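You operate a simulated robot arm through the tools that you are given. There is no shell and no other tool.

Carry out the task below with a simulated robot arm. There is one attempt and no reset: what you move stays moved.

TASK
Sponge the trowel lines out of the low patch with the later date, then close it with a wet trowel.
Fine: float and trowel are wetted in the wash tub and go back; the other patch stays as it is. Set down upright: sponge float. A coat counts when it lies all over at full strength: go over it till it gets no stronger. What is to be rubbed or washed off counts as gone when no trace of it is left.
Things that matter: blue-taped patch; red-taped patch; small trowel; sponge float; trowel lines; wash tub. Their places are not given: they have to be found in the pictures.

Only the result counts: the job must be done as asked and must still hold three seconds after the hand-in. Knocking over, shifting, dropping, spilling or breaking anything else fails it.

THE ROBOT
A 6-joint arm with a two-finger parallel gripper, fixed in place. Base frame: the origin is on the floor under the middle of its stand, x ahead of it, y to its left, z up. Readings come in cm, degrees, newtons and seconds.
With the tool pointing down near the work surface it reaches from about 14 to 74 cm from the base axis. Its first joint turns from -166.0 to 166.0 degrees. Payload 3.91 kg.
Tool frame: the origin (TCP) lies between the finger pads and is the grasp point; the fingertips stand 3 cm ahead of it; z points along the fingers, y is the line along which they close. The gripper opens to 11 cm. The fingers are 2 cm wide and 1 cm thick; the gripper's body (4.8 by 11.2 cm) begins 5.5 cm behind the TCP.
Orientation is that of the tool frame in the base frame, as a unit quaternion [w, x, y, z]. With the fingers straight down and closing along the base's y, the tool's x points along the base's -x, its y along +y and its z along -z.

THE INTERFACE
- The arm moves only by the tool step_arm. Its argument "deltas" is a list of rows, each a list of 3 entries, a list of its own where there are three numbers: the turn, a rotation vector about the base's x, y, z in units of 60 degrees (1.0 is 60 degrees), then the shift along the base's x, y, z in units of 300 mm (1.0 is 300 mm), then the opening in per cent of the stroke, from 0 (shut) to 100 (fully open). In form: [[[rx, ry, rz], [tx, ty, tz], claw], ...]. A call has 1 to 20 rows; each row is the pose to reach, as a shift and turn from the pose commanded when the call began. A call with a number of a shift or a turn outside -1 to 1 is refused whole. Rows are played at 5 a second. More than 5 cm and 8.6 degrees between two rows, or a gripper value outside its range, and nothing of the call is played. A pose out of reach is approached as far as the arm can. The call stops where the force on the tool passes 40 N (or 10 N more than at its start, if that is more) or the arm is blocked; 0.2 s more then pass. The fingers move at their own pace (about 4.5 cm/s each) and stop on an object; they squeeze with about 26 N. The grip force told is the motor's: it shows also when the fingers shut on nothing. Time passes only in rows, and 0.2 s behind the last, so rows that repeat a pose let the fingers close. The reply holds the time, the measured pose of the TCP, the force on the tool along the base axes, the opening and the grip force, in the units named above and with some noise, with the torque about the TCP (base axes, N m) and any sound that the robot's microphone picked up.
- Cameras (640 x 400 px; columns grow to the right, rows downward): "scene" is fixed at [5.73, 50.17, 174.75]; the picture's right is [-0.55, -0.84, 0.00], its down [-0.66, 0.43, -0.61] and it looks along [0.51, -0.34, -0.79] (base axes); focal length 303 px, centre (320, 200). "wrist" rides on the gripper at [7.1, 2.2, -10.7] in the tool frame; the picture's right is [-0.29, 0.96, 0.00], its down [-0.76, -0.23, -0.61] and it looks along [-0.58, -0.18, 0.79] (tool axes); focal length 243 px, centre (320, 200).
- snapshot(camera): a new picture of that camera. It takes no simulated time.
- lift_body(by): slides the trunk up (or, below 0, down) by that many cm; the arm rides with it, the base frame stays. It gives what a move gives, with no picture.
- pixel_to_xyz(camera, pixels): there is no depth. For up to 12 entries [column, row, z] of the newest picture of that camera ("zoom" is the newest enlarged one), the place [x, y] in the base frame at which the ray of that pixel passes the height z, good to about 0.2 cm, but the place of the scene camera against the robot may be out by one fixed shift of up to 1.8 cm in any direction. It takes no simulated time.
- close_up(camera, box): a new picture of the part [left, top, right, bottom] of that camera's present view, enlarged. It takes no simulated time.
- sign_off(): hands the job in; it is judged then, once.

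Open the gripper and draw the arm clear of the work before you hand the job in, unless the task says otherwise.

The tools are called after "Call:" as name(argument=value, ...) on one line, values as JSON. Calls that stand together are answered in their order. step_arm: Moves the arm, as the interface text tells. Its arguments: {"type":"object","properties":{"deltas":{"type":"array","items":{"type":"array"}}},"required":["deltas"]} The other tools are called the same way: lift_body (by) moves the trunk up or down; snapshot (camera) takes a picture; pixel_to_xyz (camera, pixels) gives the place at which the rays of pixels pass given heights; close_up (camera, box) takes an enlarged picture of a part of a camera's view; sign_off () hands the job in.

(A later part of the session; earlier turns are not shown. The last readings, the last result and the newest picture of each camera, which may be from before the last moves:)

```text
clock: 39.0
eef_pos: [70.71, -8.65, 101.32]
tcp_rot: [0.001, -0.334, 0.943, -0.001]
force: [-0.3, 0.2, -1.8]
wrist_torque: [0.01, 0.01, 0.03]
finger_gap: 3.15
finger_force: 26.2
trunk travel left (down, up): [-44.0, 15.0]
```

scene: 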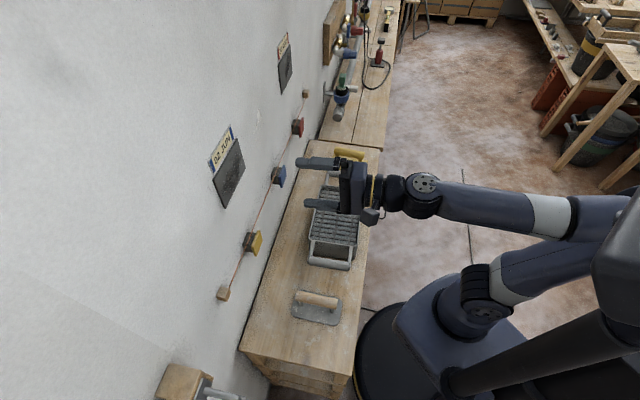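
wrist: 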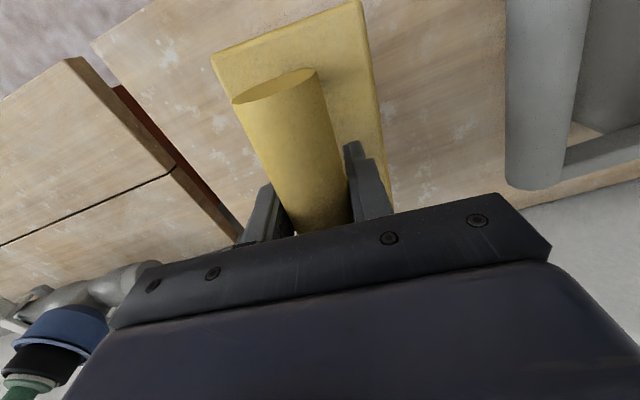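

I carry the float toward the tub centre (50.7,12.7), yawing half of the -82° on the way.

Call:
step_arm(deltas=[[[0, 0, -0.05], [-0.02, 0.022, 0.01], 0], [[0, 0, -0.12], [-0.06, 0.064, 0.02], 0], [[0, 0, -0.2], [-0.1, 0.107, 0.03], 0], [[0, 0, -0.28], [-0.14, 0.15, 0.04], 0], [[0, 0, -0.36], [-0.18, 0.193, 0.05], 0], [[0, 0, -0.44], [-0.22, 0.236, 0.05], 0], [[0, 0, -0.52], [-0.26, 0.278, 0.05], 0], [[0, 0, -0.6], [-0.3, 0.32, 0.05], 0], [[0, 0, -0.683], [-0.3343, 0.356, 0.05], 0]])

Call:
step_arm(deltas=[[[0, 0, -0.05], [-0.02, 0.022, 0], 0], [[0, 0, -0.12], [-0.06, 0.064, 0], 0], [[0, 0, -0.2], [-0.1, 0.107, 0], 0], [[0, 0, -0.28], [-0.14, 0.15, 0], 0], [[0, 0, -0.36], [-0.18, 0.193, 0], 0], [[0, 0, -0.44], [-0.22, 0.236, 0], 0], [[0, 0, -0.52], [-0.26, 0.278, 0], 0], [[0, 0, -0.6], [-0.3, 0.32, 0], 0], [[0, 0, -0.683], [-0.3343, 0.356, 0], 0], [[0, 0, -0.683], [-0.3343, 0.356, 0], 0]])

Call:
snapshot(camera="wrist")

Call:
snapshot(camera="scene")

```text
clock: 41.0
eef_pos: [60.74, 2.2, 102.85]
tcp_rot: [0.0, 0.018, 1.0, 0.0]
force: [-0.3, -0.1, -1.5]
wrist_torque: [0.0, 0.03, 0.0]
finger_gap: 3.18
finger_force: 26.8
trunk travel left (down, up): [-44.0, 15.0]
```

```text
clock: 43.2
eef_pos: [50.5, 12.75, 102.94]
tcp_rot: [0.001, 0.366, 0.931, -0.002]
force: [-0.7, -0.8, -1.7]
wrist_torque: [0.02, 0.01, -0.03]
finger_gap: 3.2
finger_force: 25.9
trunk travel left (down, up): [-44.0, 15.0]
```

```text
taken
```

wrist: 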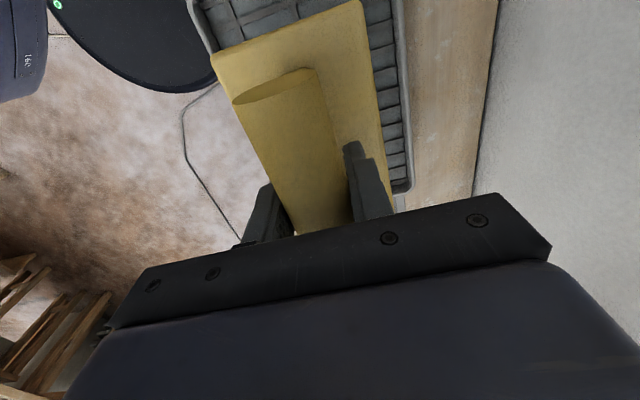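

```text
taken
```

scene: 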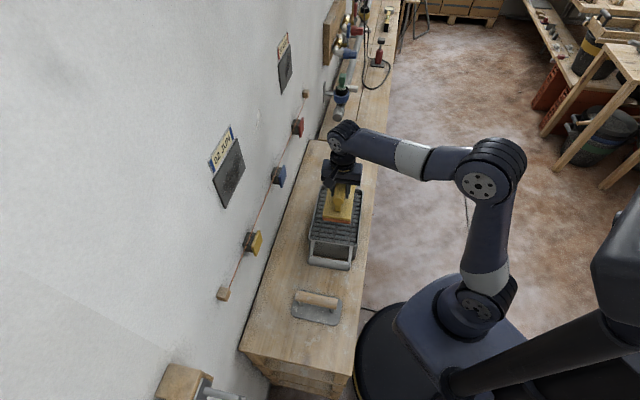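

The float hangs above the tub. I check the rim's place against the float in this view, and enlarge the scene view.

Call:
pixel_to_xyz(camera="wrist", pixels=[[397, 100, 90], [412, 185, 90], [196, 20, 90], [214, 52, 90]])

Call:
close_up(camera="scene", box=[295, 170, 375, 280])

Call:
close_up(camera="wrist", box=[180, 0, 440, 220])

```text
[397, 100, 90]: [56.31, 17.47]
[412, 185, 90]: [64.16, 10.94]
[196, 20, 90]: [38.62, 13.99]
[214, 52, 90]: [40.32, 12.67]
```

```text
3.64 times, centred on (335, 225) of scene
```

zoom: 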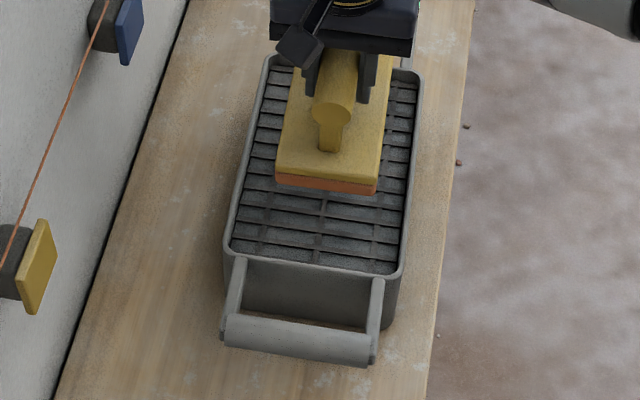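

```text
1.82 times, centred on (310, 110) of wrist
```

zoom: 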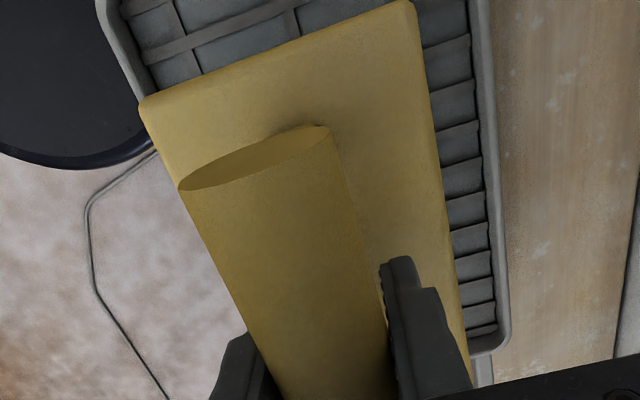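

Float and tub are centred on each other (n≈45, s≈26.6). I lower until the sponge's face is at rim height (TCP≈97.5).

Call:
step_arm(deltas=[[[0, 0, 0], [0, 0, -0.03], 0], [[0, 0, 0], [0, 0, -0.07], 0], [[0, 0, 0], [0, 0, -0.11], 0], [[0, 0, 0], [0, 0, -0.15], 0], [[0, 0, 0], [0, 0, -0.18], 0], [[0, 0, 0], [0, 0, -0.18], 0]])

Call:
close_up(camera="scene", box=[295, 170, 375, 280])

```text
clock: 44.6
eef_pos: [50.65, 12.78, 97.59]
tcp_rot: [0.0, 0.366, 0.931, -0.001]
force: [-0.7, -0.8, -2.5]
wrist_torque: [0.03, 0.0, -0.01]
finger_gap: 3.16
finger_force: 25.6
trunk travel left (down, up): [-44.0, 15.0]
```

```text
3.64 times, centred on (335, 225) of scene
```

zoom: 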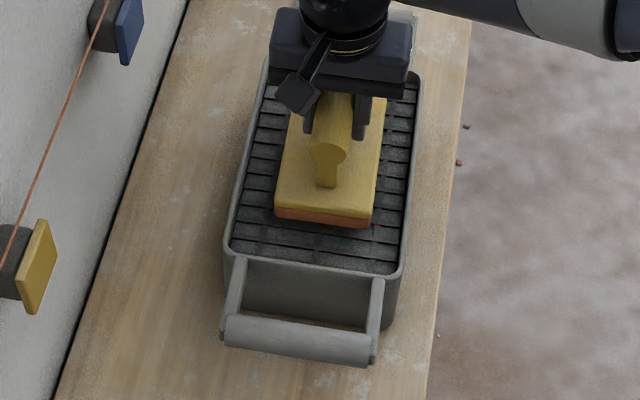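

The sponge is at rim level and inside the outline of the tub. I lower further in 0.3 cm rows.

Call:
step_arm(deltas=[[[0, 0, 0], [0, 0, -0.01], 0], [[0, 0, 0], [0, 0, -0.02], 0], [[0, 0, 0], [0, 0, -0.03], 0], [[0, 0, 0], [0, 0, -0.04], 0], [[0, 0, 0], [0, 0, -0.05], 0], [[0, 0, 0], [0, 0, -0.05], 0]])

Call:
close_up(camera="scene", box=[295, 170, 375, 280])

```text
clock: 46.0
eef_pos: [50.63, 12.72, 96.08]
tcp_rot: [0.001, 0.366, 0.93, -0.002]
force: [0.5, -0.1, -1.3]
wrist_torque: [-0.01, -0.03, -0.01]
finger_gap: 3.18
finger_force: 26.1
trunk travel left (down, up): [-44.0, 15.0]
```

```text
3.64 times, centred on (335, 225) of scene
```

zoom: 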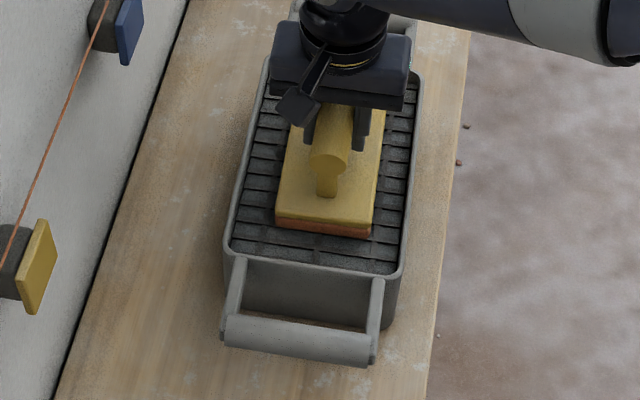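

No contact yet with the sponge face at about z=88.7. I lower another 2 cm in small rows.

Call:
step_arm(deltas=[[[0, 0, 0], [0, 0, -0.01], 0], [[0, 0, 0], [0, 0, -0.02], 0], [[0, 0, 0], [0, 0, -0.03], 0], [[0, 0, 0], [0, 0, -0.04], 0], [[0, 0, 0], [0, 0, -0.05], 0], [[0, 0, 0], [0, 0, -0.06], 0], [[0, 0, 0], [0, 0, -0.06], 0]])

Call:
close_up(camera="scene", box=[295, 170, 375, 280])

```text
clock: 47.4
eef_pos: [50.61, 12.72, 94.62]
tcp_rot: [0.003, 0.367, 0.93, 0.001]
force: [-3.2, -0.1, 17.5]
wrist_torque: [0.06, 1.24, 0.07]
finger_gap: 3.15
finger_force: 26.8
trunk travel left (down, up): [-44.0, 15.0]
stopped in row 7: the force on the tool passed its limit at 42 N (the readings are from after the stop); the commanded pose is now the measured one
```

```text
3.64 times, centred on (335, 225) of scene
```

zoom: 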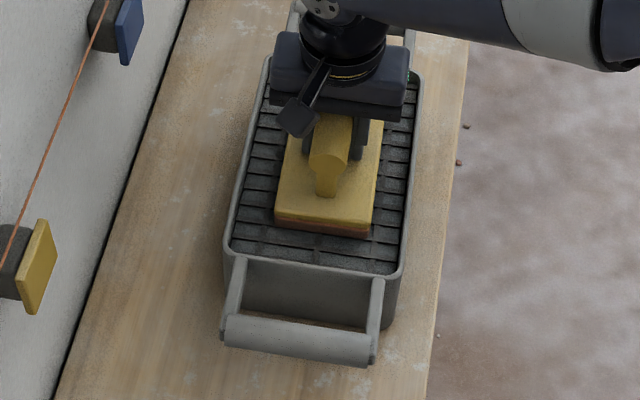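

The sponge touched the grid at TCP≈94.7 (42 N peak, now 17 N) and its edge looks darker, wet. I ease up 1 cm slowly and look at the float in hand.

Call:
step_arm(deltas=[[[0, 0, 0], [0, 0, 0.01], 0], [[0, 0, 0], [0, 0, 0.02], 0], [[0, 0, 0], [0, 0, 0.035], 0], [[0, 0, 0], [0, 0, 0.035], 0]])

Call:
snapshot(camera="wrist")

Call:
close_up(camera="scene", box=[310, 180, 370, 250])

```text
clock: 48.4
eef_pos: [50.75, 12.91, 95.5]
tcp_rot: [0.002, 0.366, 0.931, 0.001]
force: [-0.1, -0.1, -1.3]
wrist_torque: [0.01, -0.03, 0.0]
finger_gap: 3.18
finger_force: 26.2
trunk travel left (down, up): [-44.0, 15.0]
```

```text
taken
```

wrist: 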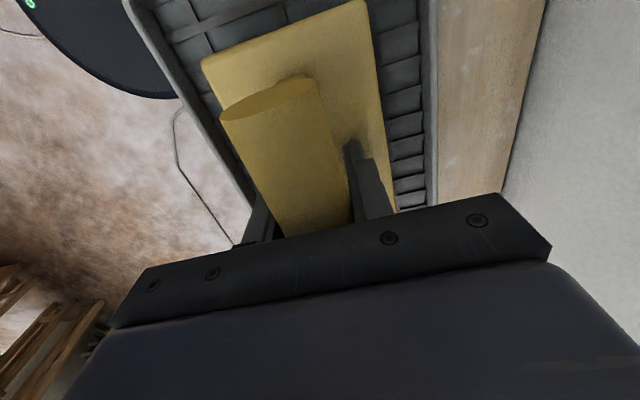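

```text
5.71 times, centred on (340, 215) of scene
```

zoom: 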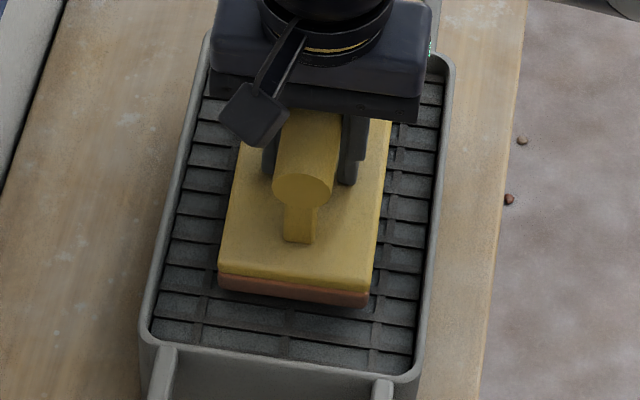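

The float pitched a few degrees in the grip (near end moved from (232,100) to (220,110)); the sponge edge now looks darker. I lift clear to z≈103 and compare its colour with the earlier view.

Call:
step_arm(deltas=[[[0, 0, 0], [0, 0, 0.03], 0], [[0, 0, 0], [0, 0, 0.08], 0], [[0, 0, 0], [0, 0, 0.13], 0], [[0, 0, 0], [0, 0, 0.18], 0], [[0, 0, 0], [0, 0, 0.23], 0], [[0, 0, 0], [0, 0, 0.25], 0]])

Call:
close_up(camera="scene", box=[295, 170, 375, 280])

Call:
snapshot(camera="wrist")

```text
clock: 49.8
eef_pos: [50.54, 12.87, 103.01]
tcp_rot: [0.002, 0.367, 0.93, 0.0]
force: [-0.8, 0.8, -1.3]
wrist_torque: [-0.02, -0.01, 0.01]
finger_gap: 3.17
finger_force: 25.6
trunk travel left (down, up): [-44.0, 15.0]
```

```text
3.64 times, centred on (335, 225) of scene
```

zoom: 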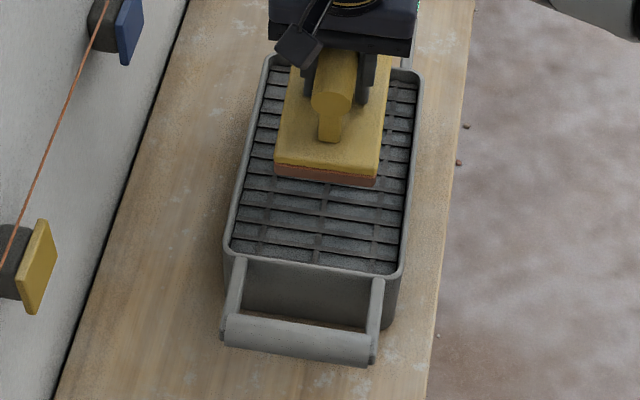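

```text
taken
```

wrist: 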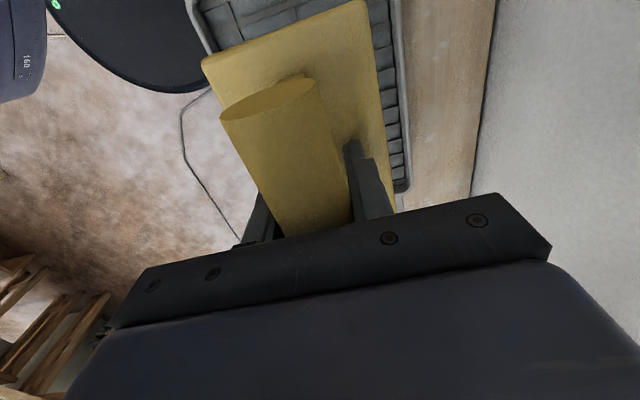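

The sponge now reads brown instead of orange in the same pose, so it is wet; it slid about 1.2 cm up in the grip but stays square. I raise it to z≈113.5 and trim the yaw by -2° so the tool squares with the wall.

Call:
step_arm(deltas=[[[0, 0, -0.01], [0, 0, 0.03], 0], [[0, 0, -0.02], [0, 0, 0.08], 0], [[0, 0, -0.032], [0, 0, 0.14], 0], [[0, 0, -0.032], [0, 0, 0.2], 0], [[0, 0, -0.032], [0, 0, 0.26], 0], [[0, 0, -0.032], [0, 0, 0.32], 0], [[0, 0, -0.032], [0, 0, 0.35], 0]])

Call:
step_arm(deltas=[[[0.0295, -0.0295, 0], [-0.01, 0.015, 0.01], 0], [[0.0884, -0.0884, 0], [-0.025, 0.04, 0.03], 0], [[0.1473, -0.1473, 0], [-0.04, 0.07, 0.06], 0], [[0.2062, -0.2062, 0], [-0.055, 0.1, 0.09], 0], [[0.2651, -0.2651, 0], [-0.07, 0.13, 0.12], 0], [[0.324, -0.324, 0], [-0.085, 0.16, 0.15], 0], [[0.3829, -0.3829, 0], [-0.1, 0.19, 0.18], 0], [[0.4418, -0.4418, 0], [-0.115, 0.22, 0.21], 0], [[0.5007, -0.5007, 0], [-0.13, 0.25, 0.24], 0], [[0.5596, -0.5596, 0], [-0.145, 0.28, 0.27], 0], [[0.6185, -0.6185, 0], [-0.16, 0.31, 0.3], 0], [[0.6774, -0.6774, 0], [-0.18, 0.34, 0.33], 0], [[0.7071, -0.7071, 0], [-0.2, 0.36, 0.36], 0]])

Call:
snapshot(camera="wrist")

Call:
snapshot(camera="scene")

```text
clock: 51.4
eef_pos: [50.87, 12.76, 113.58]
tcp_rot: [0.002, 0.382, 0.924, 0.0]
force: [-0.1, -0.6, -1.7]
wrist_torque: [0.01, 0.02, 0.02]
finger_gap: 3.17
finger_force: 25.9
trunk travel left (down, up): [-44.0, 15.0]
```

```text
clock: 54.2
eef_pos: [44.81, 23.62, 124.31]
tcp_rot: [0.193, 0.331, 0.8, 0.462]
force: [-0.2, 0.5, -1.4]
wrist_torque: [-0.02, 0.0, -0.01]
finger_gap: 3.19
finger_force: 26.0
trunk travel left (down, up): [-44.0, 15.0]
```

```text
taken
```

wrist: 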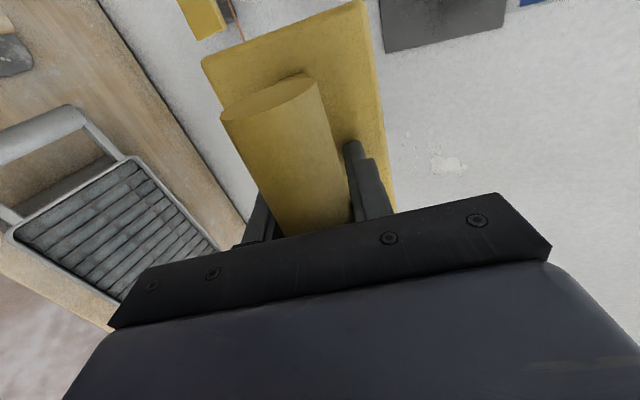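

```text
taken
```

scene: 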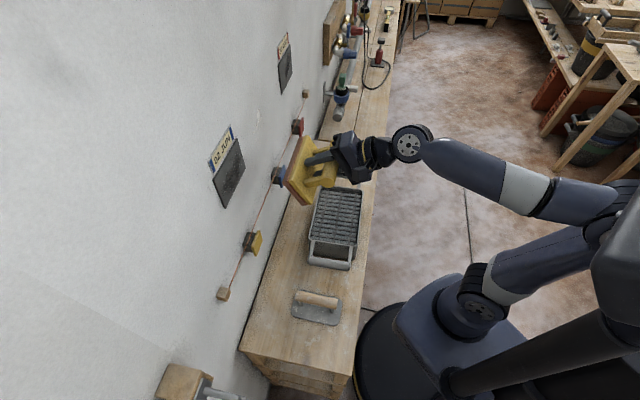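

The float stays firm in hand with 30° of tilt left. I finish the tilt while centring in front of the patch at n=50, s=6.6, z=126.9.

Call:
step_arm(deltas=[[[0.0442, -0.0442, 0], [-0.02, 0.03, 0.015], 0], [[0.1031, -0.1031, 0], [-0.045, 0.065, 0.03], 0], [[0.162, -0.162, 0], [-0.07, 0.1, 0.045], 0], [[0.2209, -0.2209, 0], [-0.1, 0.14, 0.06], 0], [[0.2798, -0.2798, 0], [-0.125, 0.18, 0.075], 0], [[0.3387, -0.3387, 0], [-0.145, 0.215, 0.086], 0], [[0.3536, -0.3536, 0], [-0.16, 0.2357, 0.0863], 0], [[0.3536, -0.3536, 0], [-0.16, 0.2357, 0.0863], 0]])

Call:
snapshot(camera="wrist")

Call:
snapshot(camera="scene")

```text
clock: 56.0
eef_pos: [39.88, 30.69, 126.82]
tcp_rot: [0.273, 0.27, 0.653, 0.653]
force: [0.5, -0.9, -0.7]
wrist_torque: [-0.01, 0.03, -0.02]
finger_gap: 3.2
finger_force: 26.1
out of reach, approached as far as the arm can: row 6, 7
trunk travel left (down, up): [-44.0, 15.0]
```

```text
taken
```

wrist: 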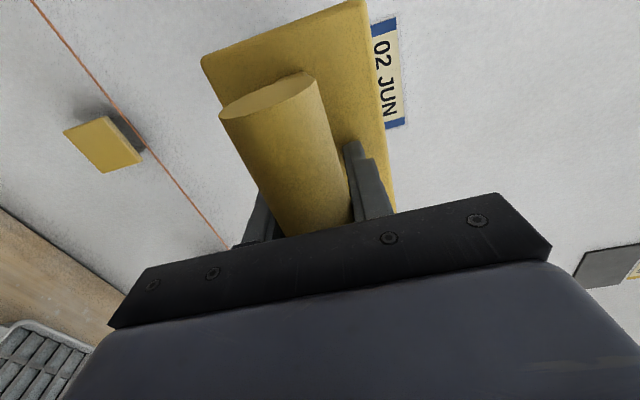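

```text
taken
```

scene: 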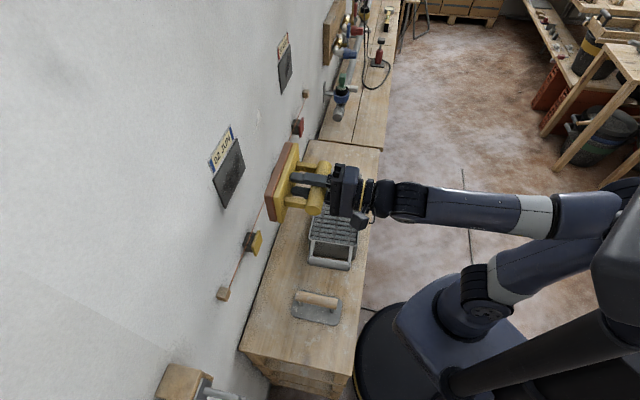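

The tool is square to the wall (tool z = (0.709,0.705,0.001)) and the float is centred before the patch at s=6.5, z=126.8. I advance 7 cm toward the wall.

Call:
step_arm(deltas=[[[0, 0, 0], [0.02, 0.02, 0], 0], [[0, 0, 0], [0.05, 0.05, 0], 0], [[0, 0, 0], [0.08, 0.08, 0], 0], [[0, 0, 0], [0.11, 0.11, 0], 0], [[0, 0, 0], [0.14, 0.14, 0], 0], [[0, 0, 0], [0.165, 0.165, 0], 0], [[0, 0, 0], [0.165, 0.165, 0], 0]])

Call:
snapshot(camera="scene")

Call:
close_up(camera="scene", box=[190, 110, 330, 230])

Call:
snapshot(camera="wrist")

```text
clock: 57.6
eef_pos: [44.64, 35.56, 126.89]
tcp_rot: [0.273, 0.271, 0.653, 0.652]
force: [1.1, 0.2, -1.8]
wrist_torque: [-0.02, 0.03, -0.01]
finger_gap: 3.18
finger_force: 25.9
trunk travel left (down, up): [-44.0, 15.0]
```

```text
taken
```

scene: 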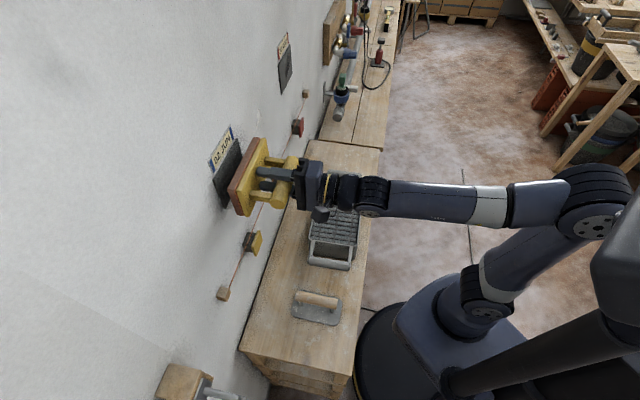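

```text
3.33 times, centred on (260, 170) of scene
```

zoom: 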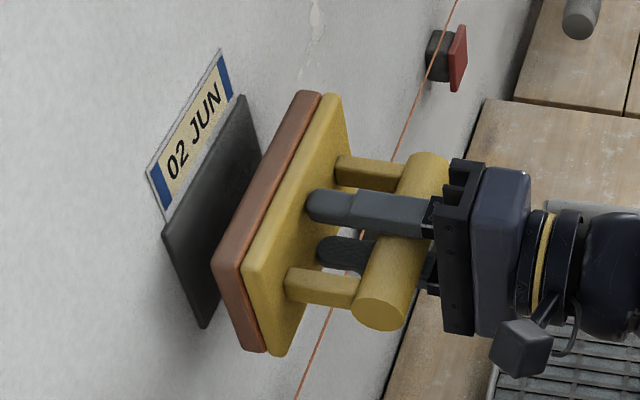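

```text
taken
```

wrist: 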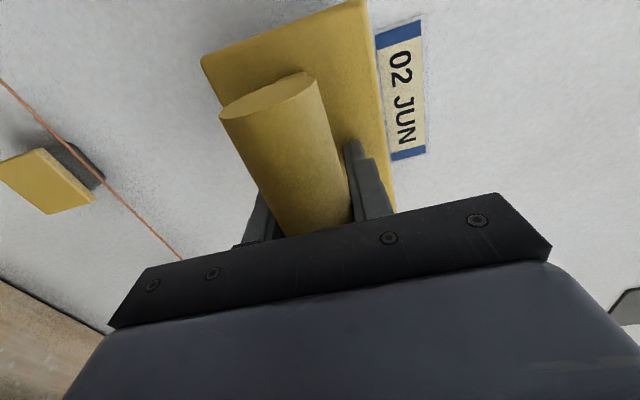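

The zoom shows the sponge parallel to the patch and about 3 cm off it. I advance 2.1 cm in small rows, then feel for contact.

Call:
step_arm(deltas=[[[0, 0, 0], [0.01, 0.01, 0], 0], [[0, 0, 0], [0.02, 0.02, 0], 0], [[0, 0, 0], [0.03, 0.03, 0], 0], [[0, 0, 0], [0.04, 0.04, 0], 0], [[0, 0, 0], [0.05, 0.05, 0], 0], [[0, 0, 0], [0.05, 0.05, 0], 0]])

Call:
close_up(camera="scene", box=[190, 110, 330, 230])

```text
clock: 59.0
eef_pos: [46.36, 37.01, 126.91]
tcp_rot: [0.273, 0.271, 0.652, 0.653]
force: [0.1, -0.3, -1.6]
wrist_torque: [-0.02, 0.03, 0.01]
finger_gap: 3.16
finger_force: 26.1
trunk travel left (down, up): [-44.0, 15.0]
```

```text
3.33 times, centred on (260, 170) of scene
```

zoom: 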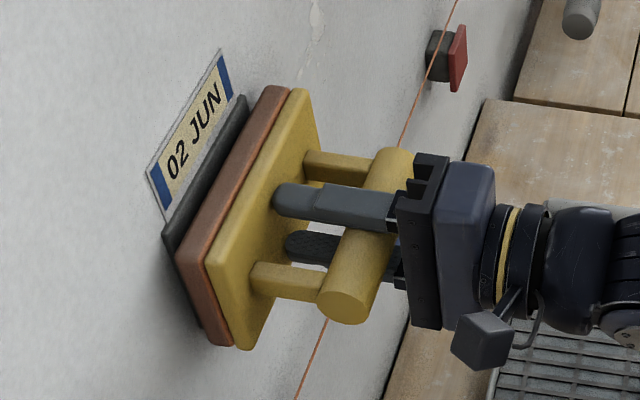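

About 1 cm remains with no contact force yet. I close in by 0.2 cm rows.

Call:
step_arm(deltas=[[[0, 0, 0], [0.005, 0.005, 0], 0], [[0, 0, 0], [0.01, 0.01, 0], 0], [[0, 0, 0], [0.015, 0.015, 0], 0], [[0, 0, 0], [0.015, 0.015, 0], 0]])

```text
clock: 60.0
eef_pos: [46.71, 37.48, 126.98]
tcp_rot: [0.273, 0.271, 0.653, 0.653]
force: [-3.4, -3.8, -4.2]
wrist_torque: [-0.04, 0.17, -0.28]
finger_gap: 3.17
finger_force: 26.0
trunk travel left (down, up): [-44.0, 15.0]
```

Contact: about 5 N against the wall at n≈59.5. I press slightly more and rub: ±2 cm along s and ±0.5 cm in z, one round.

Call:
step_arm(deltas=[[[0, 0, 0], [0.0024, 0.0024, 0], 0], [[0, 0, 0], [0.026, -0.0212, 0], 0], [[0, 0, 0], [0.0495, -0.0447, 0], 0], [[0, 0, 0], [0.0495, -0.0447, -0.0167], 0], [[0, 0, 0], [0.026, -0.0212, -0.0167], 0], [[0, 0, 0], [0.0024, 0.0024, -0.0167], 0], [[0, 0, 0], [-0.0212, 0.026, -0.0167], 0], [[0, 0, 0], [-0.0447, 0.0495, -0.0167], 0], [[0, 0, 0], [-0.0447, 0.0495, 0], 0], [[0, 0, 0], [-0.0447, 0.0495, 0.0133], 0], [[0, 0, 0], [-0.0212, 0.026, 0.0133], 0], [[0, 0, 0], [0.0024, 0.0024, 0.0133], 0], [[0, 0, 0], [0.026, -0.0212, 0.0133], 0], [[0, 0, 0], [0.0495, -0.0447, 0.0133], 0], [[0, 0, 0], [0.0495, -0.0447, 0], 0], [[0, 0, 0], [0.026, -0.0212, 0], 0], [[0, 0, 0], [0.0024, 0.0024, 0], 0]])

Call:
snapshot(camera="wrist")

Call:
close_up(camera="scene", box=[190, 110, 330, 230])

```text
clock: 63.6
eef_pos: [46.74, 37.47, 126.93]
tcp_rot: [0.273, 0.272, 0.652, 0.653]
force: [-5.2, -10.8, -1.3]
wrist_torque: [-0.09, 0.1, 0.38]
finger_gap: 3.16
finger_force: 26.4
out of reach, approached as far as the arm can: row 7, 8, 9, 10, 11
trunk travel left (down, up): [-44.0, 15.0]
```

```text
taken
```

wrist: 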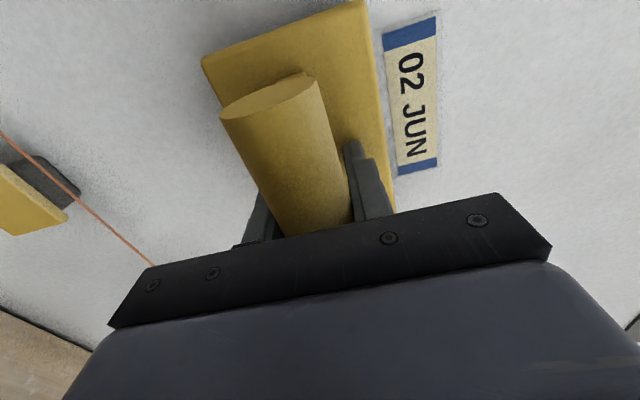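

```text
3.33 times, centred on (260, 170) of scene
```

zoom: 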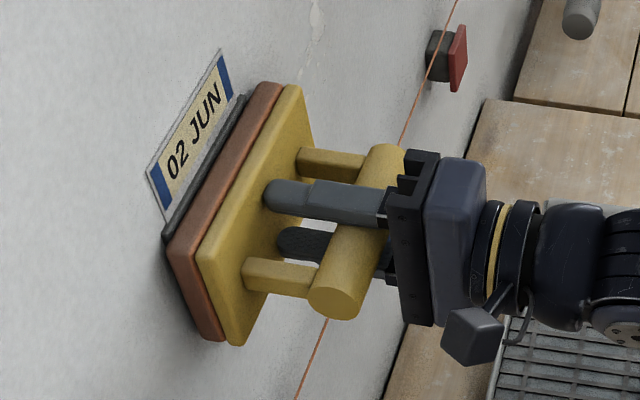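

The rub ran with 5–12 N of contact. I back off 9 cm and lower 5 cm to look at the patch from the scene camera.

Call:
step_arm(deltas=[[[0, 0, 0], [-0.02, -0.02, 0], 0], [[0, 0, 0], [-0.05, -0.05, 0], 0], [[0, 0, 0], [-0.085, -0.085, -0.03], 0], [[0, 0, 0], [-0.12, -0.12, -0.08], 0], [[0, 0, 0], [-0.15, -0.15, -0.13], 0], [[0, 0, 0], [-0.18, -0.18, -0.17], 0], [[0, 0, 0], [-0.2, -0.2, -0.17], 0]])

Call:
close_up(camera="scene", box=[190, 110, 290, 220])

Call:
snapshot(camera="wrist")

```text
clock: 65.2
eef_pos: [40.93, 31.54, 121.86]
tcp_rot: [0.27, 0.268, 0.654, 0.653]
force: [-0.8, 0.1, -2.3]
wrist_torque: [0.03, 0.03, 0.04]
finger_gap: 3.19
finger_force: 26.1
trunk travel left (down, up): [-44.0, 15.0]
```

```text
3.64 times, centred on (240, 165) of scene
```

zoom: 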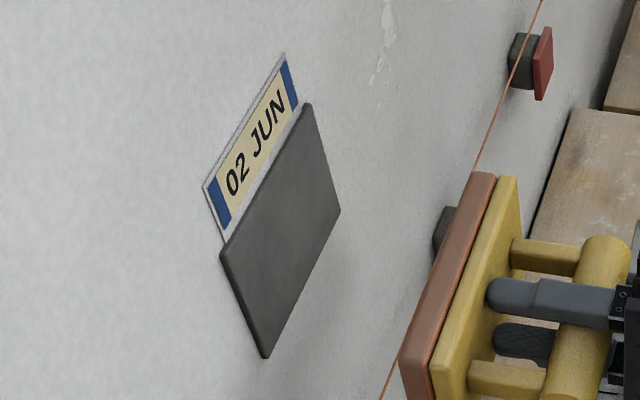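

```text
taken
```

wrist: 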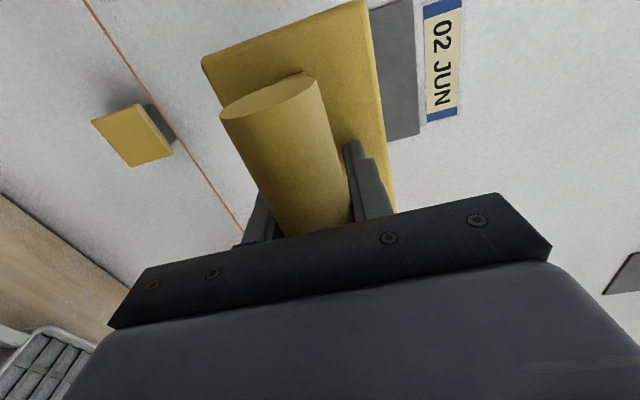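

The blotchy lines look gone in one round. I enlarge the patch further to look for leftover traces.

Call:
close_up(camera="scene", box=[208, 140, 250, 212])

Call:
close_up(camera="wrist", box=[360, 0, 480, 150])

```text
5.56 times, centred on (229, 176) of scene
```

zoom: 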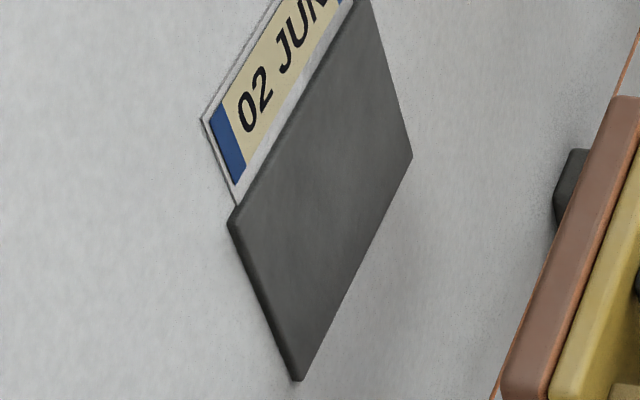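

```text
2.67 times, centred on (420, 75) of wrist
```

zoom: 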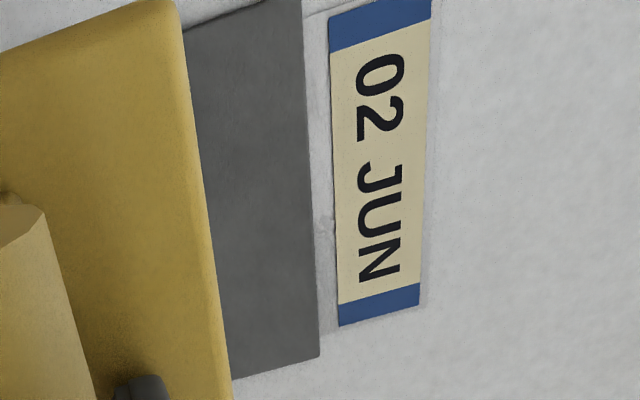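

No trace is visible, but to be sure of the edges I go back and give it a second round with a slightly larger range. First I return to the contact pose.

Call:
step_arm(deltas=[[[0, 0, 0], [0.015, 0.015, 0.0], 0], [[0, 0, 0], [0.04, 0.04, 0.04], 0], [[0, 0, 0], [0.07, 0.07, 0.08], 0], [[0, 0, 0], [0.1, 0.1, 0.13], 0], [[0, 0, 0], [0.13, 0.13, 0.17], 0], [[0, 0, 0], [0.15, 0.15, 0.17], 0], [[0, 0, 0], [0.17, 0.17, 0.17], 0], [[0, 0, 0], [0.18, 0.18, 0.17], 0], [[0, 0, 0], [0.19, 0.19, 0.17], 0], [[0, 0, 0], [0.19, 0.19, 0.17], 0]])

```text
clock: 67.4
eef_pos: [46.56, 37.43, 126.9]
tcp_rot: [0.273, 0.27, 0.652, 0.654]
force: [0.4, -0.1, -1.2]
wrist_torque: [-0.01, 0.03, -0.02]
finger_gap: 3.19
finger_force: 25.9
trunk travel left (down, up): [-44.0, 15.0]
```

Just short of contact at n=59.4. I press in 0.25 cm and rub a second round, going down 0.8 cm and up 0.45 cm.

Call:
step_arm(deltas=[[[0, 0, 0], [0.0035, 0.0035, 0], 0], [[0, 0, 0], [0.0062, 0.0062, 0], 0], [[0, 0, 0], [0.0298, -0.0174, 0], 0], [[0, 0, 0], [0.0533, -0.0409, 0], 0], [[0, 0, 0], [0.0533, -0.0409, -0.0267], 0], [[0, 0, 0], [0.0298, -0.0174, -0.0267], 0], [[0, 0, 0], [0.0062, 0.0062, -0.0267], 0], [[0, 0, 0], [-0.0174, 0.0298, -0.0267], 0], [[0, 0, 0], [-0.029, 0.0415, -0.0267], 0], [[0, 0, 0], [-0.029, 0.0415, 0], 0], [[0, 0, 0], [-0.029, 0.0415, 0.015], 0], [[0, 0, 0], [-0.0174, 0.0298, 0.015], 0], [[0, 0, 0], [0.0062, 0.0062, 0.015], 0], [[0, 0, 0], [0.0298, -0.0174, 0.015], 0], [[0, 0, 0], [0.0533, -0.0409, 0.015], 0], [[0, 0, 0], [0.0533, -0.0409, 0], 0], [[0, 0, 0], [0.0298, -0.0174, 0], 0], [[0, 0, 0], [0.0062, 0.0062, 0], 0]])

```text
clock: 71.2
eef_pos: [46.72, 37.6, 126.82]
tcp_rot: [0.273, 0.271, 0.652, 0.654]
force: [-0.2, -1.4, -1.6]
wrist_torque: [-0.01, 0.02, 0.0]
finger_gap: 3.19
finger_force: 25.7
out of reach, approached as far as the arm can: row 8, 9, 10, 11, 12
trunk travel left (down, up): [-44.0, 15.0]
```

The second round is done. I back off to n≈50 and look again before bringing the float home.

Call:
step_arm(deltas=[[[0, 0, 0], [-0.02, -0.02, 0], 0], [[0, 0, 0], [-0.05, -0.05, 0], 0], [[0, 0, 0], [-0.085, -0.085, -0.03], 0], [[0, 0, 0], [-0.12, -0.12, -0.08], 0], [[0, 0, 0], [-0.15, -0.15, -0.13], 0], [[0, 0, 0], [-0.18, -0.18, -0.17], 0], [[0, 0, 0], [-0.19, -0.19, -0.17], 0]])

Call:
close_up(camera="scene", box=[208, 140, 250, 212])

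Call:
snapshot(camera="wrist")

Call:
close_up(camera="scene", box=[240, 130, 360, 260])

```text
clock: 72.8
eef_pos: [41.19, 31.61, 121.93]
tcp_rot: [0.27, 0.268, 0.654, 0.653]
force: [-0.1, 0.2, -1.1]
wrist_torque: [-0.03, 0.03, -0.02]
finger_gap: 3.18
finger_force: 25.9
out of reach, approached as far as the arm can: row 6, 7
trunk travel left (down, up): [-44.0, 15.0]
```

```text
5.56 times, centred on (229, 176) of scene
```

zoom: 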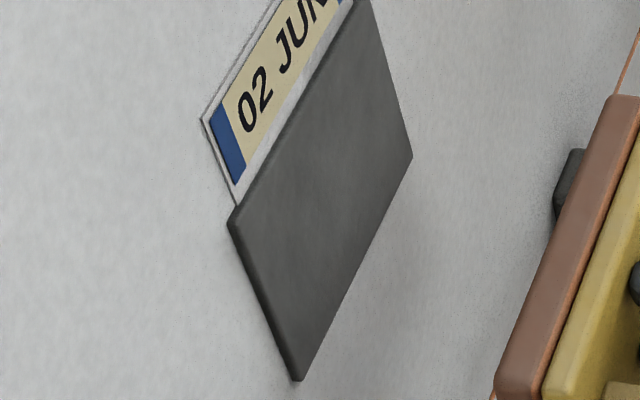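

```text
taken
```

wrist: 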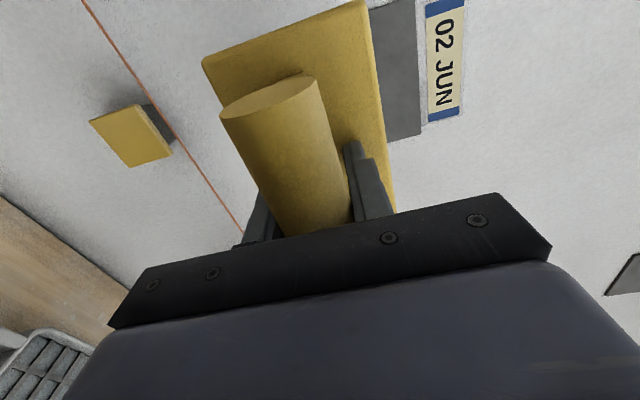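

```text
3.08 times, centred on (300, 195) of scene
```

zoom: 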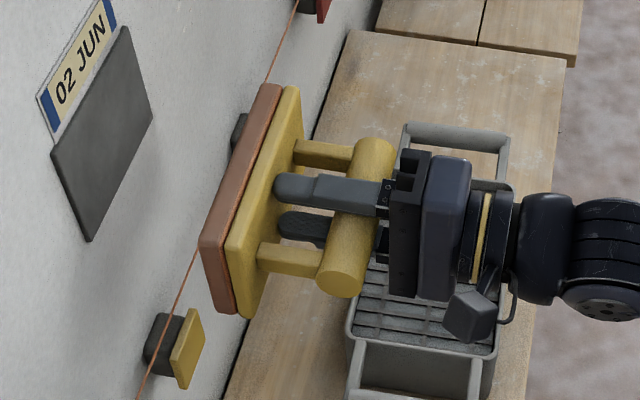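

The patch face looks clean and even from the scene camera. I lower 6 cm to also see the whole patch with the wrist camera beside the float.

Call:
step_arm(deltas=[[[0, 0, 0], [0.01, 0.01, -0.04], 0], [[0, 0, 0], [0.02, 0.02, -0.09], 0], [[0, 0, 0], [0.02, 0.02, -0.14], 0], [[0, 0, 0], [0.02, 0.02, -0.19], 0], [[0, 0, 0], [0.02, 0.02, -0.2], 0]])

Call:
snapshot(camera="wrist")

Call:
close_up(camera="wrist", box=[370, -20, 530, 140])

```text
clock: 74.0
eef_pos: [42.73, 31.06, 116.45]
tcp_rot: [0.271, 0.27, 0.654, 0.653]
force: [0.2, 0.3, -1.5]
wrist_torque: [-0.04, 0.02, -0.02]
finger_gap: 3.16
finger_force: 26.4
out of reach, approached as far as the arm can: row 1, 2, 3, 4, 5
trunk travel left (down, up): [-44.0, 15.0]
```

```text
taken
```

wrist: 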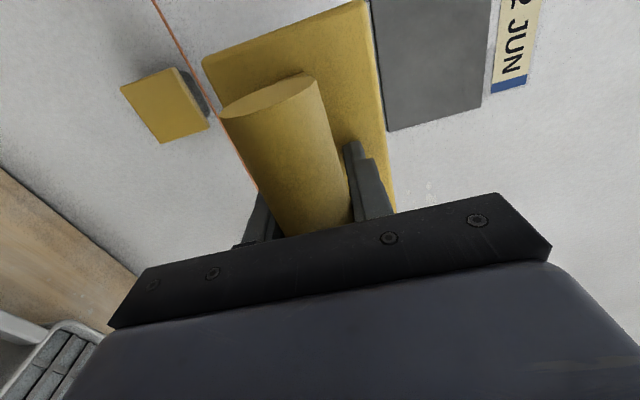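

```text
refused: -20 is not a number from 0 to 400
```

The patch appears at (435,60), fully beside the float. I enlarge it.

Call:
close_up(camera="wrist", box=[370, 0, 510, 140])

```text
2.86 times, centred on (440, 70) of wrist
```

zoom: 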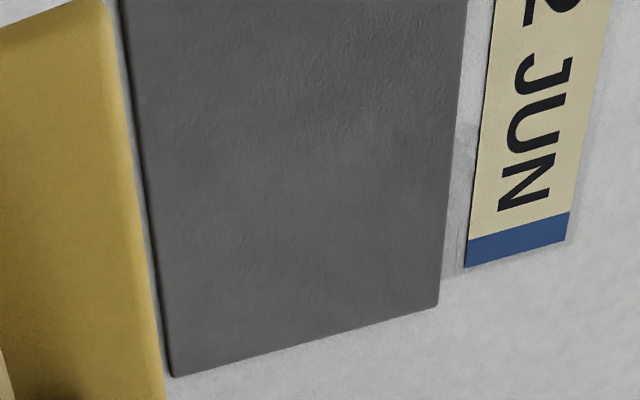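

The patch face is smooth throughout, with no lines left. I now bring the float home: first tilt back 30° while moving off the wall.

Call:
step_arm(deltas=[[[-0.0295, 0.0295, 0], [0.01, -0.03, 0.02], 0], [[-0.0884, 0.0884, 0], [0.025, -0.07, 0.05], 0], [[-0.1473, 0.1473, 0], [0.04, -0.11, 0.08], 0], [[-0.2062, 0.2062, 0], [0.055, -0.15, 0.11], 0], [[-0.2651, 0.2651, 0], [0.07, -0.19, 0.13], 0], [[-0.324, 0.324, 0], [0.08, -0.22, 0.15], 0], [[-0.3536, 0.3536, 0], [0.09, -0.25, 0.15], 0], [[-0.3536, 0.3536, 0], [0.09, -0.25, 0.15], 0]])

Call:
step_arm(deltas=[[[-0.0295, 0.0295, 0], [0.01, -0.015, 0], 0], [[-0.0884, 0.0884, 0], [0.025, -0.04, 0], 0], [[-0.1473, 0.1473, 0], [0.04, -0.07, -0.02], 0], [[-0.2062, 0.2062, 0], [0.055, -0.1, -0.04], 0], [[-0.2651, 0.2651, 0], [0.07, -0.13, -0.07], 0], [[-0.324, 0.324, 0], [0.085, -0.16, -0.1], 0], [[-0.3829, 0.3829, 0], [0.1, -0.19, -0.13], 0], [[-0.4418, 0.4418, 0], [0.115, -0.22, -0.16], 0], [[-0.5007, 0.5007, 0], [0.13, -0.25, -0.19], 0], [[-0.5596, 0.5596, 0], [0.145, -0.28, -0.22], 0], [[-0.6185, 0.6185, 0], [0.16, -0.31, -0.24], 0], [[-0.6774, 0.6774, 0], [0.18, -0.34, -0.25], 0], [[-0.7071, 0.7071, 0], [0.2, -0.36, -0.25], 0], [[-0.7071, 0.7071, 0], [0.2, -0.36, -0.25], 0]])

Call:
snapshot(camera="scene")

```text
clock: 75.8
eef_pos: [45.47, 23.63, 120.92]
tcp_rot: [0.194, 0.331, 0.8, 0.462]
force: [-0.1, 0.6, -1.1]
wrist_torque: [-0.01, 0.05, 0.04]
finger_gap: 3.2
finger_force: 26.3
trunk travel left (down, up): [-44.0, 15.0]
```

```text
clock: 78.8
eef_pos: [51.47, 12.63, 113.42]
tcp_rot: [0.001, 0.381, 0.924, 0.0]
force: [-0.1, -0.3, -1.6]
wrist_torque: [0.03, 0.04, 0.01]
finger_gap: 3.19
finger_force: 26.0
trunk travel left (down, up): [-44.0, 15.0]
```

```text
taken
```

scene: 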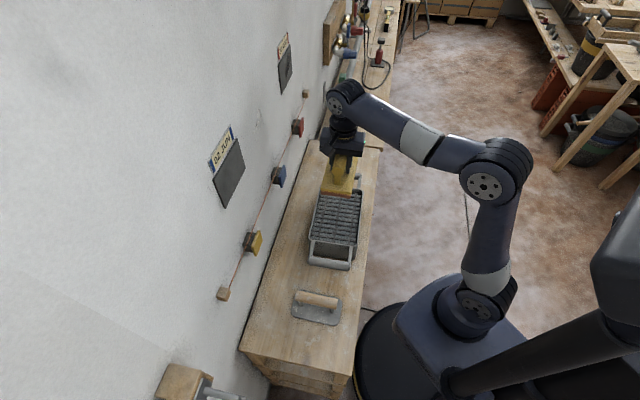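

The float is upright again above the tub. I carry it back toward its home with the yaw turned back in two halves.

Call:
step_arm(deltas=[[[0, 0, 0.05], [0.02, -0.022, -0.01], 0], [[0, 0, 0.13], [0.06, -0.066, -0.03], 0], [[0, 0, 0.21], [0.1, -0.11, -0.05], 0], [[0, 0, 0.29], [0.14, -0.155, -0.07], 0], [[0, 0, 0.37], [0.18, -0.199, -0.1], 0], [[0, 0, 0.45], [0.22, -0.243, -0.13], 0], [[0, 0, 0.53], [0.26, -0.287, -0.16], 0], [[0, 0, 0.61], [0.3, -0.331, -0.18], 0], [[0, 0, 0.7], [0.32, -0.355, -0.2], 0]])

Call:
step_arm(deltas=[[[0, 0, 0.05], [0.02, -0.022, -0.01], 0], [[0, 0, 0.13], [0.06, -0.066, -0.03], 0], [[0, 0, 0.21], [0.1, -0.11, -0.05], 0], [[0, 0, 0.29], [0.14, -0.155, -0.07], 0], [[0, 0, 0.37], [0.18, -0.199, -0.1], 0], [[0, 0, 0.45], [0.22, -0.243, -0.13], 0], [[0, 0, 0.53], [0.26, -0.287, -0.16], 0], [[0, 0, 0.61], [0.3, -0.331, -0.18], 0], [[0, 0, 0.697], [0.32, -0.355, -0.2], 0], [[0, 0, 0.697], [0.32, -0.355, -0.2], 0]])

Call:
snapshot(camera="wrist")

```text
clock: 80.8
eef_pos: [61.13, 1.91, 107.41]
tcp_rot: [0.002, 0.025, 1.0, 0.001]
force: [0.1, -0.7, -0.6]
wrist_torque: [0.02, 0.04, -0.01]
finger_gap: 3.16
finger_force: 26.2
trunk travel left (down, up): [-44.0, 15.0]
```

```text
clock: 83.0
eef_pos: [70.63, -8.7, 101.27]
tcp_rot: [0.002, -0.334, 0.943, 0.002]
force: [0.4, -0.5, -1.7]
wrist_torque: [0.02, 0.01, 0.02]
finger_gap: 3.17
finger_force: 25.6
trunk travel left (down, up): [-44.0, 15.0]
```

```text
taken
```

wrist: 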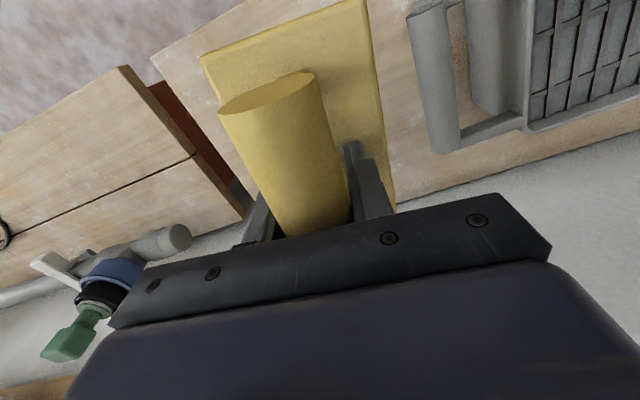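

The yaw is back at 39.0°. I move over the home spot and down to z≈89.

Call:
step_arm(deltas=[[[0, 0, 0], [0.015, -0.001, -0.04], 0], [[0, 0, 0], [0.04, -0.003, -0.1], 0], [[0, 0, 0], [0.065, -0.005, -0.17], 0], [[0, 0, 0], [0.08, -0.006, -0.24], 0], [[0, 0, 0], [0.082, -0.006, -0.3], 0], [[0, 0, 0], [0.082, -0.006, -0.36], 0], [[0, 0, 0], [0.082, -0.006, -0.41], 0], [[0, 0, 0], [0.082, -0.006, -0.41], 0]])

Call:
snapshot(camera="wrist")

Call:
close_up(camera="scene", box=[315, 135, 385, 195])

```text
clock: 84.8
eef_pos: [73.2, -8.84, 89.08]
tcp_rot: [0.002, -0.334, 0.942, 0.001]
force: [0.2, 0.3, -2.2]
wrist_torque: [0.0, 0.01, 0.07]
finger_gap: 3.16
finger_force: 26.1
trunk travel left (down, up): [-44.0, 15.0]
```

```text
taken
```

wrist: 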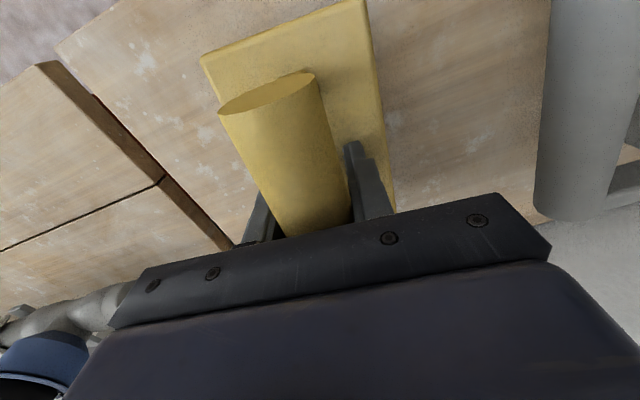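

```text
6.67 times, centred on (350, 165) of scene
```

zoom: 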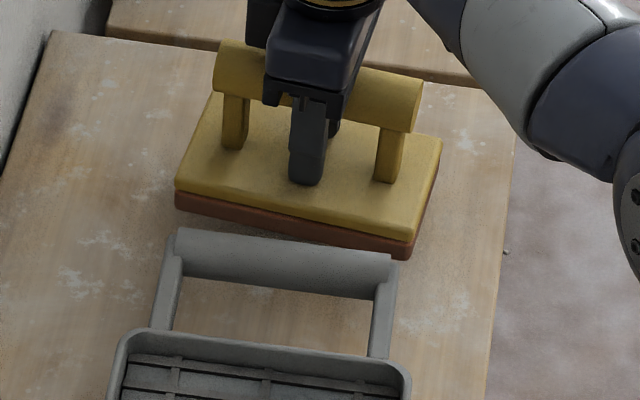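

The float hangs about 3 cm above its place. I lower 2.4 cm slowly and check for contact.

Call:
step_arm(deltas=[[[0, 0, 0], [0, 0, -0.015], 0], [[0, 0, 0], [0, 0, -0.03], 0], [[0, 0, 0], [0, 0, -0.045], 0], [[0, 0, 0], [0, 0, -0.06], 0], [[0, 0, 0], [0, 0, -0.07], 0], [[0, 0, 0], [0, 0, -0.08], 0], [[0, 0, 0], [0, 0, -0.08], 0]])

Call:
close_up(camera="scene", box=[315, 135, 385, 195])

```text
clock: 86.4
eef_pos: [73.16, -8.92, 86.63]
tcp_rot: [0.002, -0.333, 0.943, 0.002]
force: [0.4, 1.1, -2.0]
wrist_torque: [0.03, 0.01, 0.0]
finger_gap: 3.15
finger_force: 26.3
trunk travel left (down, up): [-44.0, 15.0]
```

```text
6.67 times, centred on (350, 165) of scene
```

zoom: 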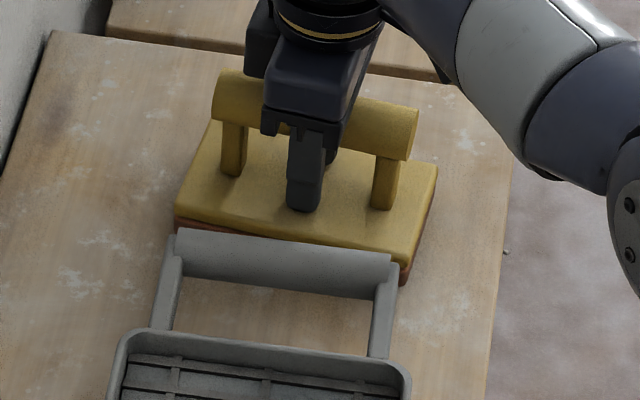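

The outline is nearly that of the original (plate corner (438,167) against (437,175) before), so about 0.5 cm remains. I lower in 0.12 cm rows.

Call:
step_arm(deltas=[[[0, 0, 0], [0, 0, -0.004], 0], [[0, 0, 0], [0, 0, -0.008], 0], [[0, 0, 0], [0, 0, -0.012], 0], [[0, 0, 0], [0, 0, -0.016], 0], [[0, 0, 0], [0, 0, -0.016], 0]])

```text
clock: 87.6
eef_pos: [73.06, -8.83, 86.3]
tcp_rot: [0.002, -0.333, 0.943, 0.002]
force: [0.2, -0.4, -1.7]
wrist_torque: [-0.01, 0.02, 0.0]
finger_gap: 3.2
finger_force: 26.2
trunk travel left (down, up): [-44.0, 15.0]
```

Still free-hanging at 86.3. I go on down in 0.1 cm rows.

Call:
step_arm(deltas=[[[0, 0, 0], [0, 0, -0.004], 0], [[0, 0, 0], [0, 0, -0.008], 0], [[0, 0, 0], [0, 0, -0.011], 0], [[0, 0, 0], [0, 0, -0.011], 0]])

```text
clock: 88.6
eef_pos: [73.18, -8.73, 86.09]
tcp_rot: [0.003, -0.333, 0.943, 0.001]
force: [-0.6, -0.8, 6.4]
wrist_torque: [-0.11, 0.01, -0.02]
finger_gap: 3.19
finger_force: 26.2
trunk travel left (down, up): [-44.0, 15.0]
```

Contact with the bench at TCP 86.1 (6 N up). I open the gripper and then rise straight up.

Call:
step_arm(deltas=[[[0, 0, 0], [0, 0, 0], 40], [[0, 0, 0], [0, 0, 0], 60], [[0, 0, 0], [0, 0, 0], 60], [[0, 0, 0], [0, 0, 0], 60], [[0, 0, 0], [0, 0, 0.05], 60], [[0, 0, 0], [0, 0, 0.15], 60], [[0, 0, 0], [-0.01, 0, 0.25], 60], [[0, 0, 0], [-0.03, 0, 0.38], 60], [[0, 0, 0], [-0.06, 0, 0.5], 60]])

Call:
snapshot(camera="wrist")

Call:
snapshot(camera="scene")

Call:
close_up(camera="scene", box=[315, 135, 385, 195])

```text
clock: 90.6
eef_pos: [71.48, -8.74, 100.79]
tcp_rot: [0.001, -0.333, 0.943, 0.001]
force: [0.3, 0.5, -0.4]
wrist_torque: [0.0, 0.02, -0.02]
finger_gap: 6.57
finger_force: 0.0
trunk travel left (down, up): [-44.0, 15.0]
```

```text
taken
```

wrist: 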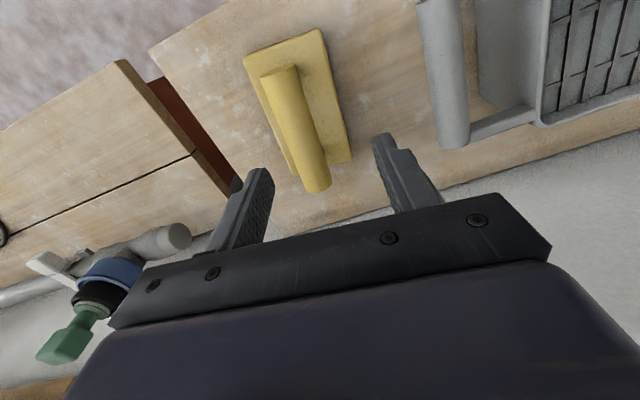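

```text
taken
```

scene: 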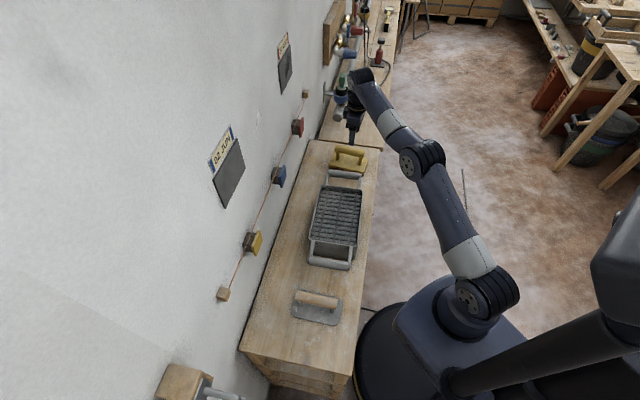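

```text
6.67 times, centred on (350, 165) of scene
```

zoom: 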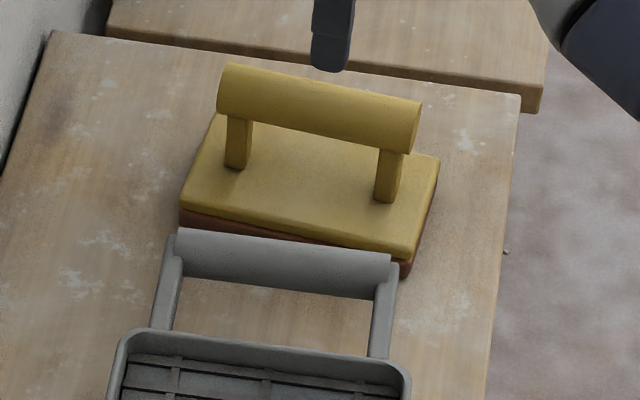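

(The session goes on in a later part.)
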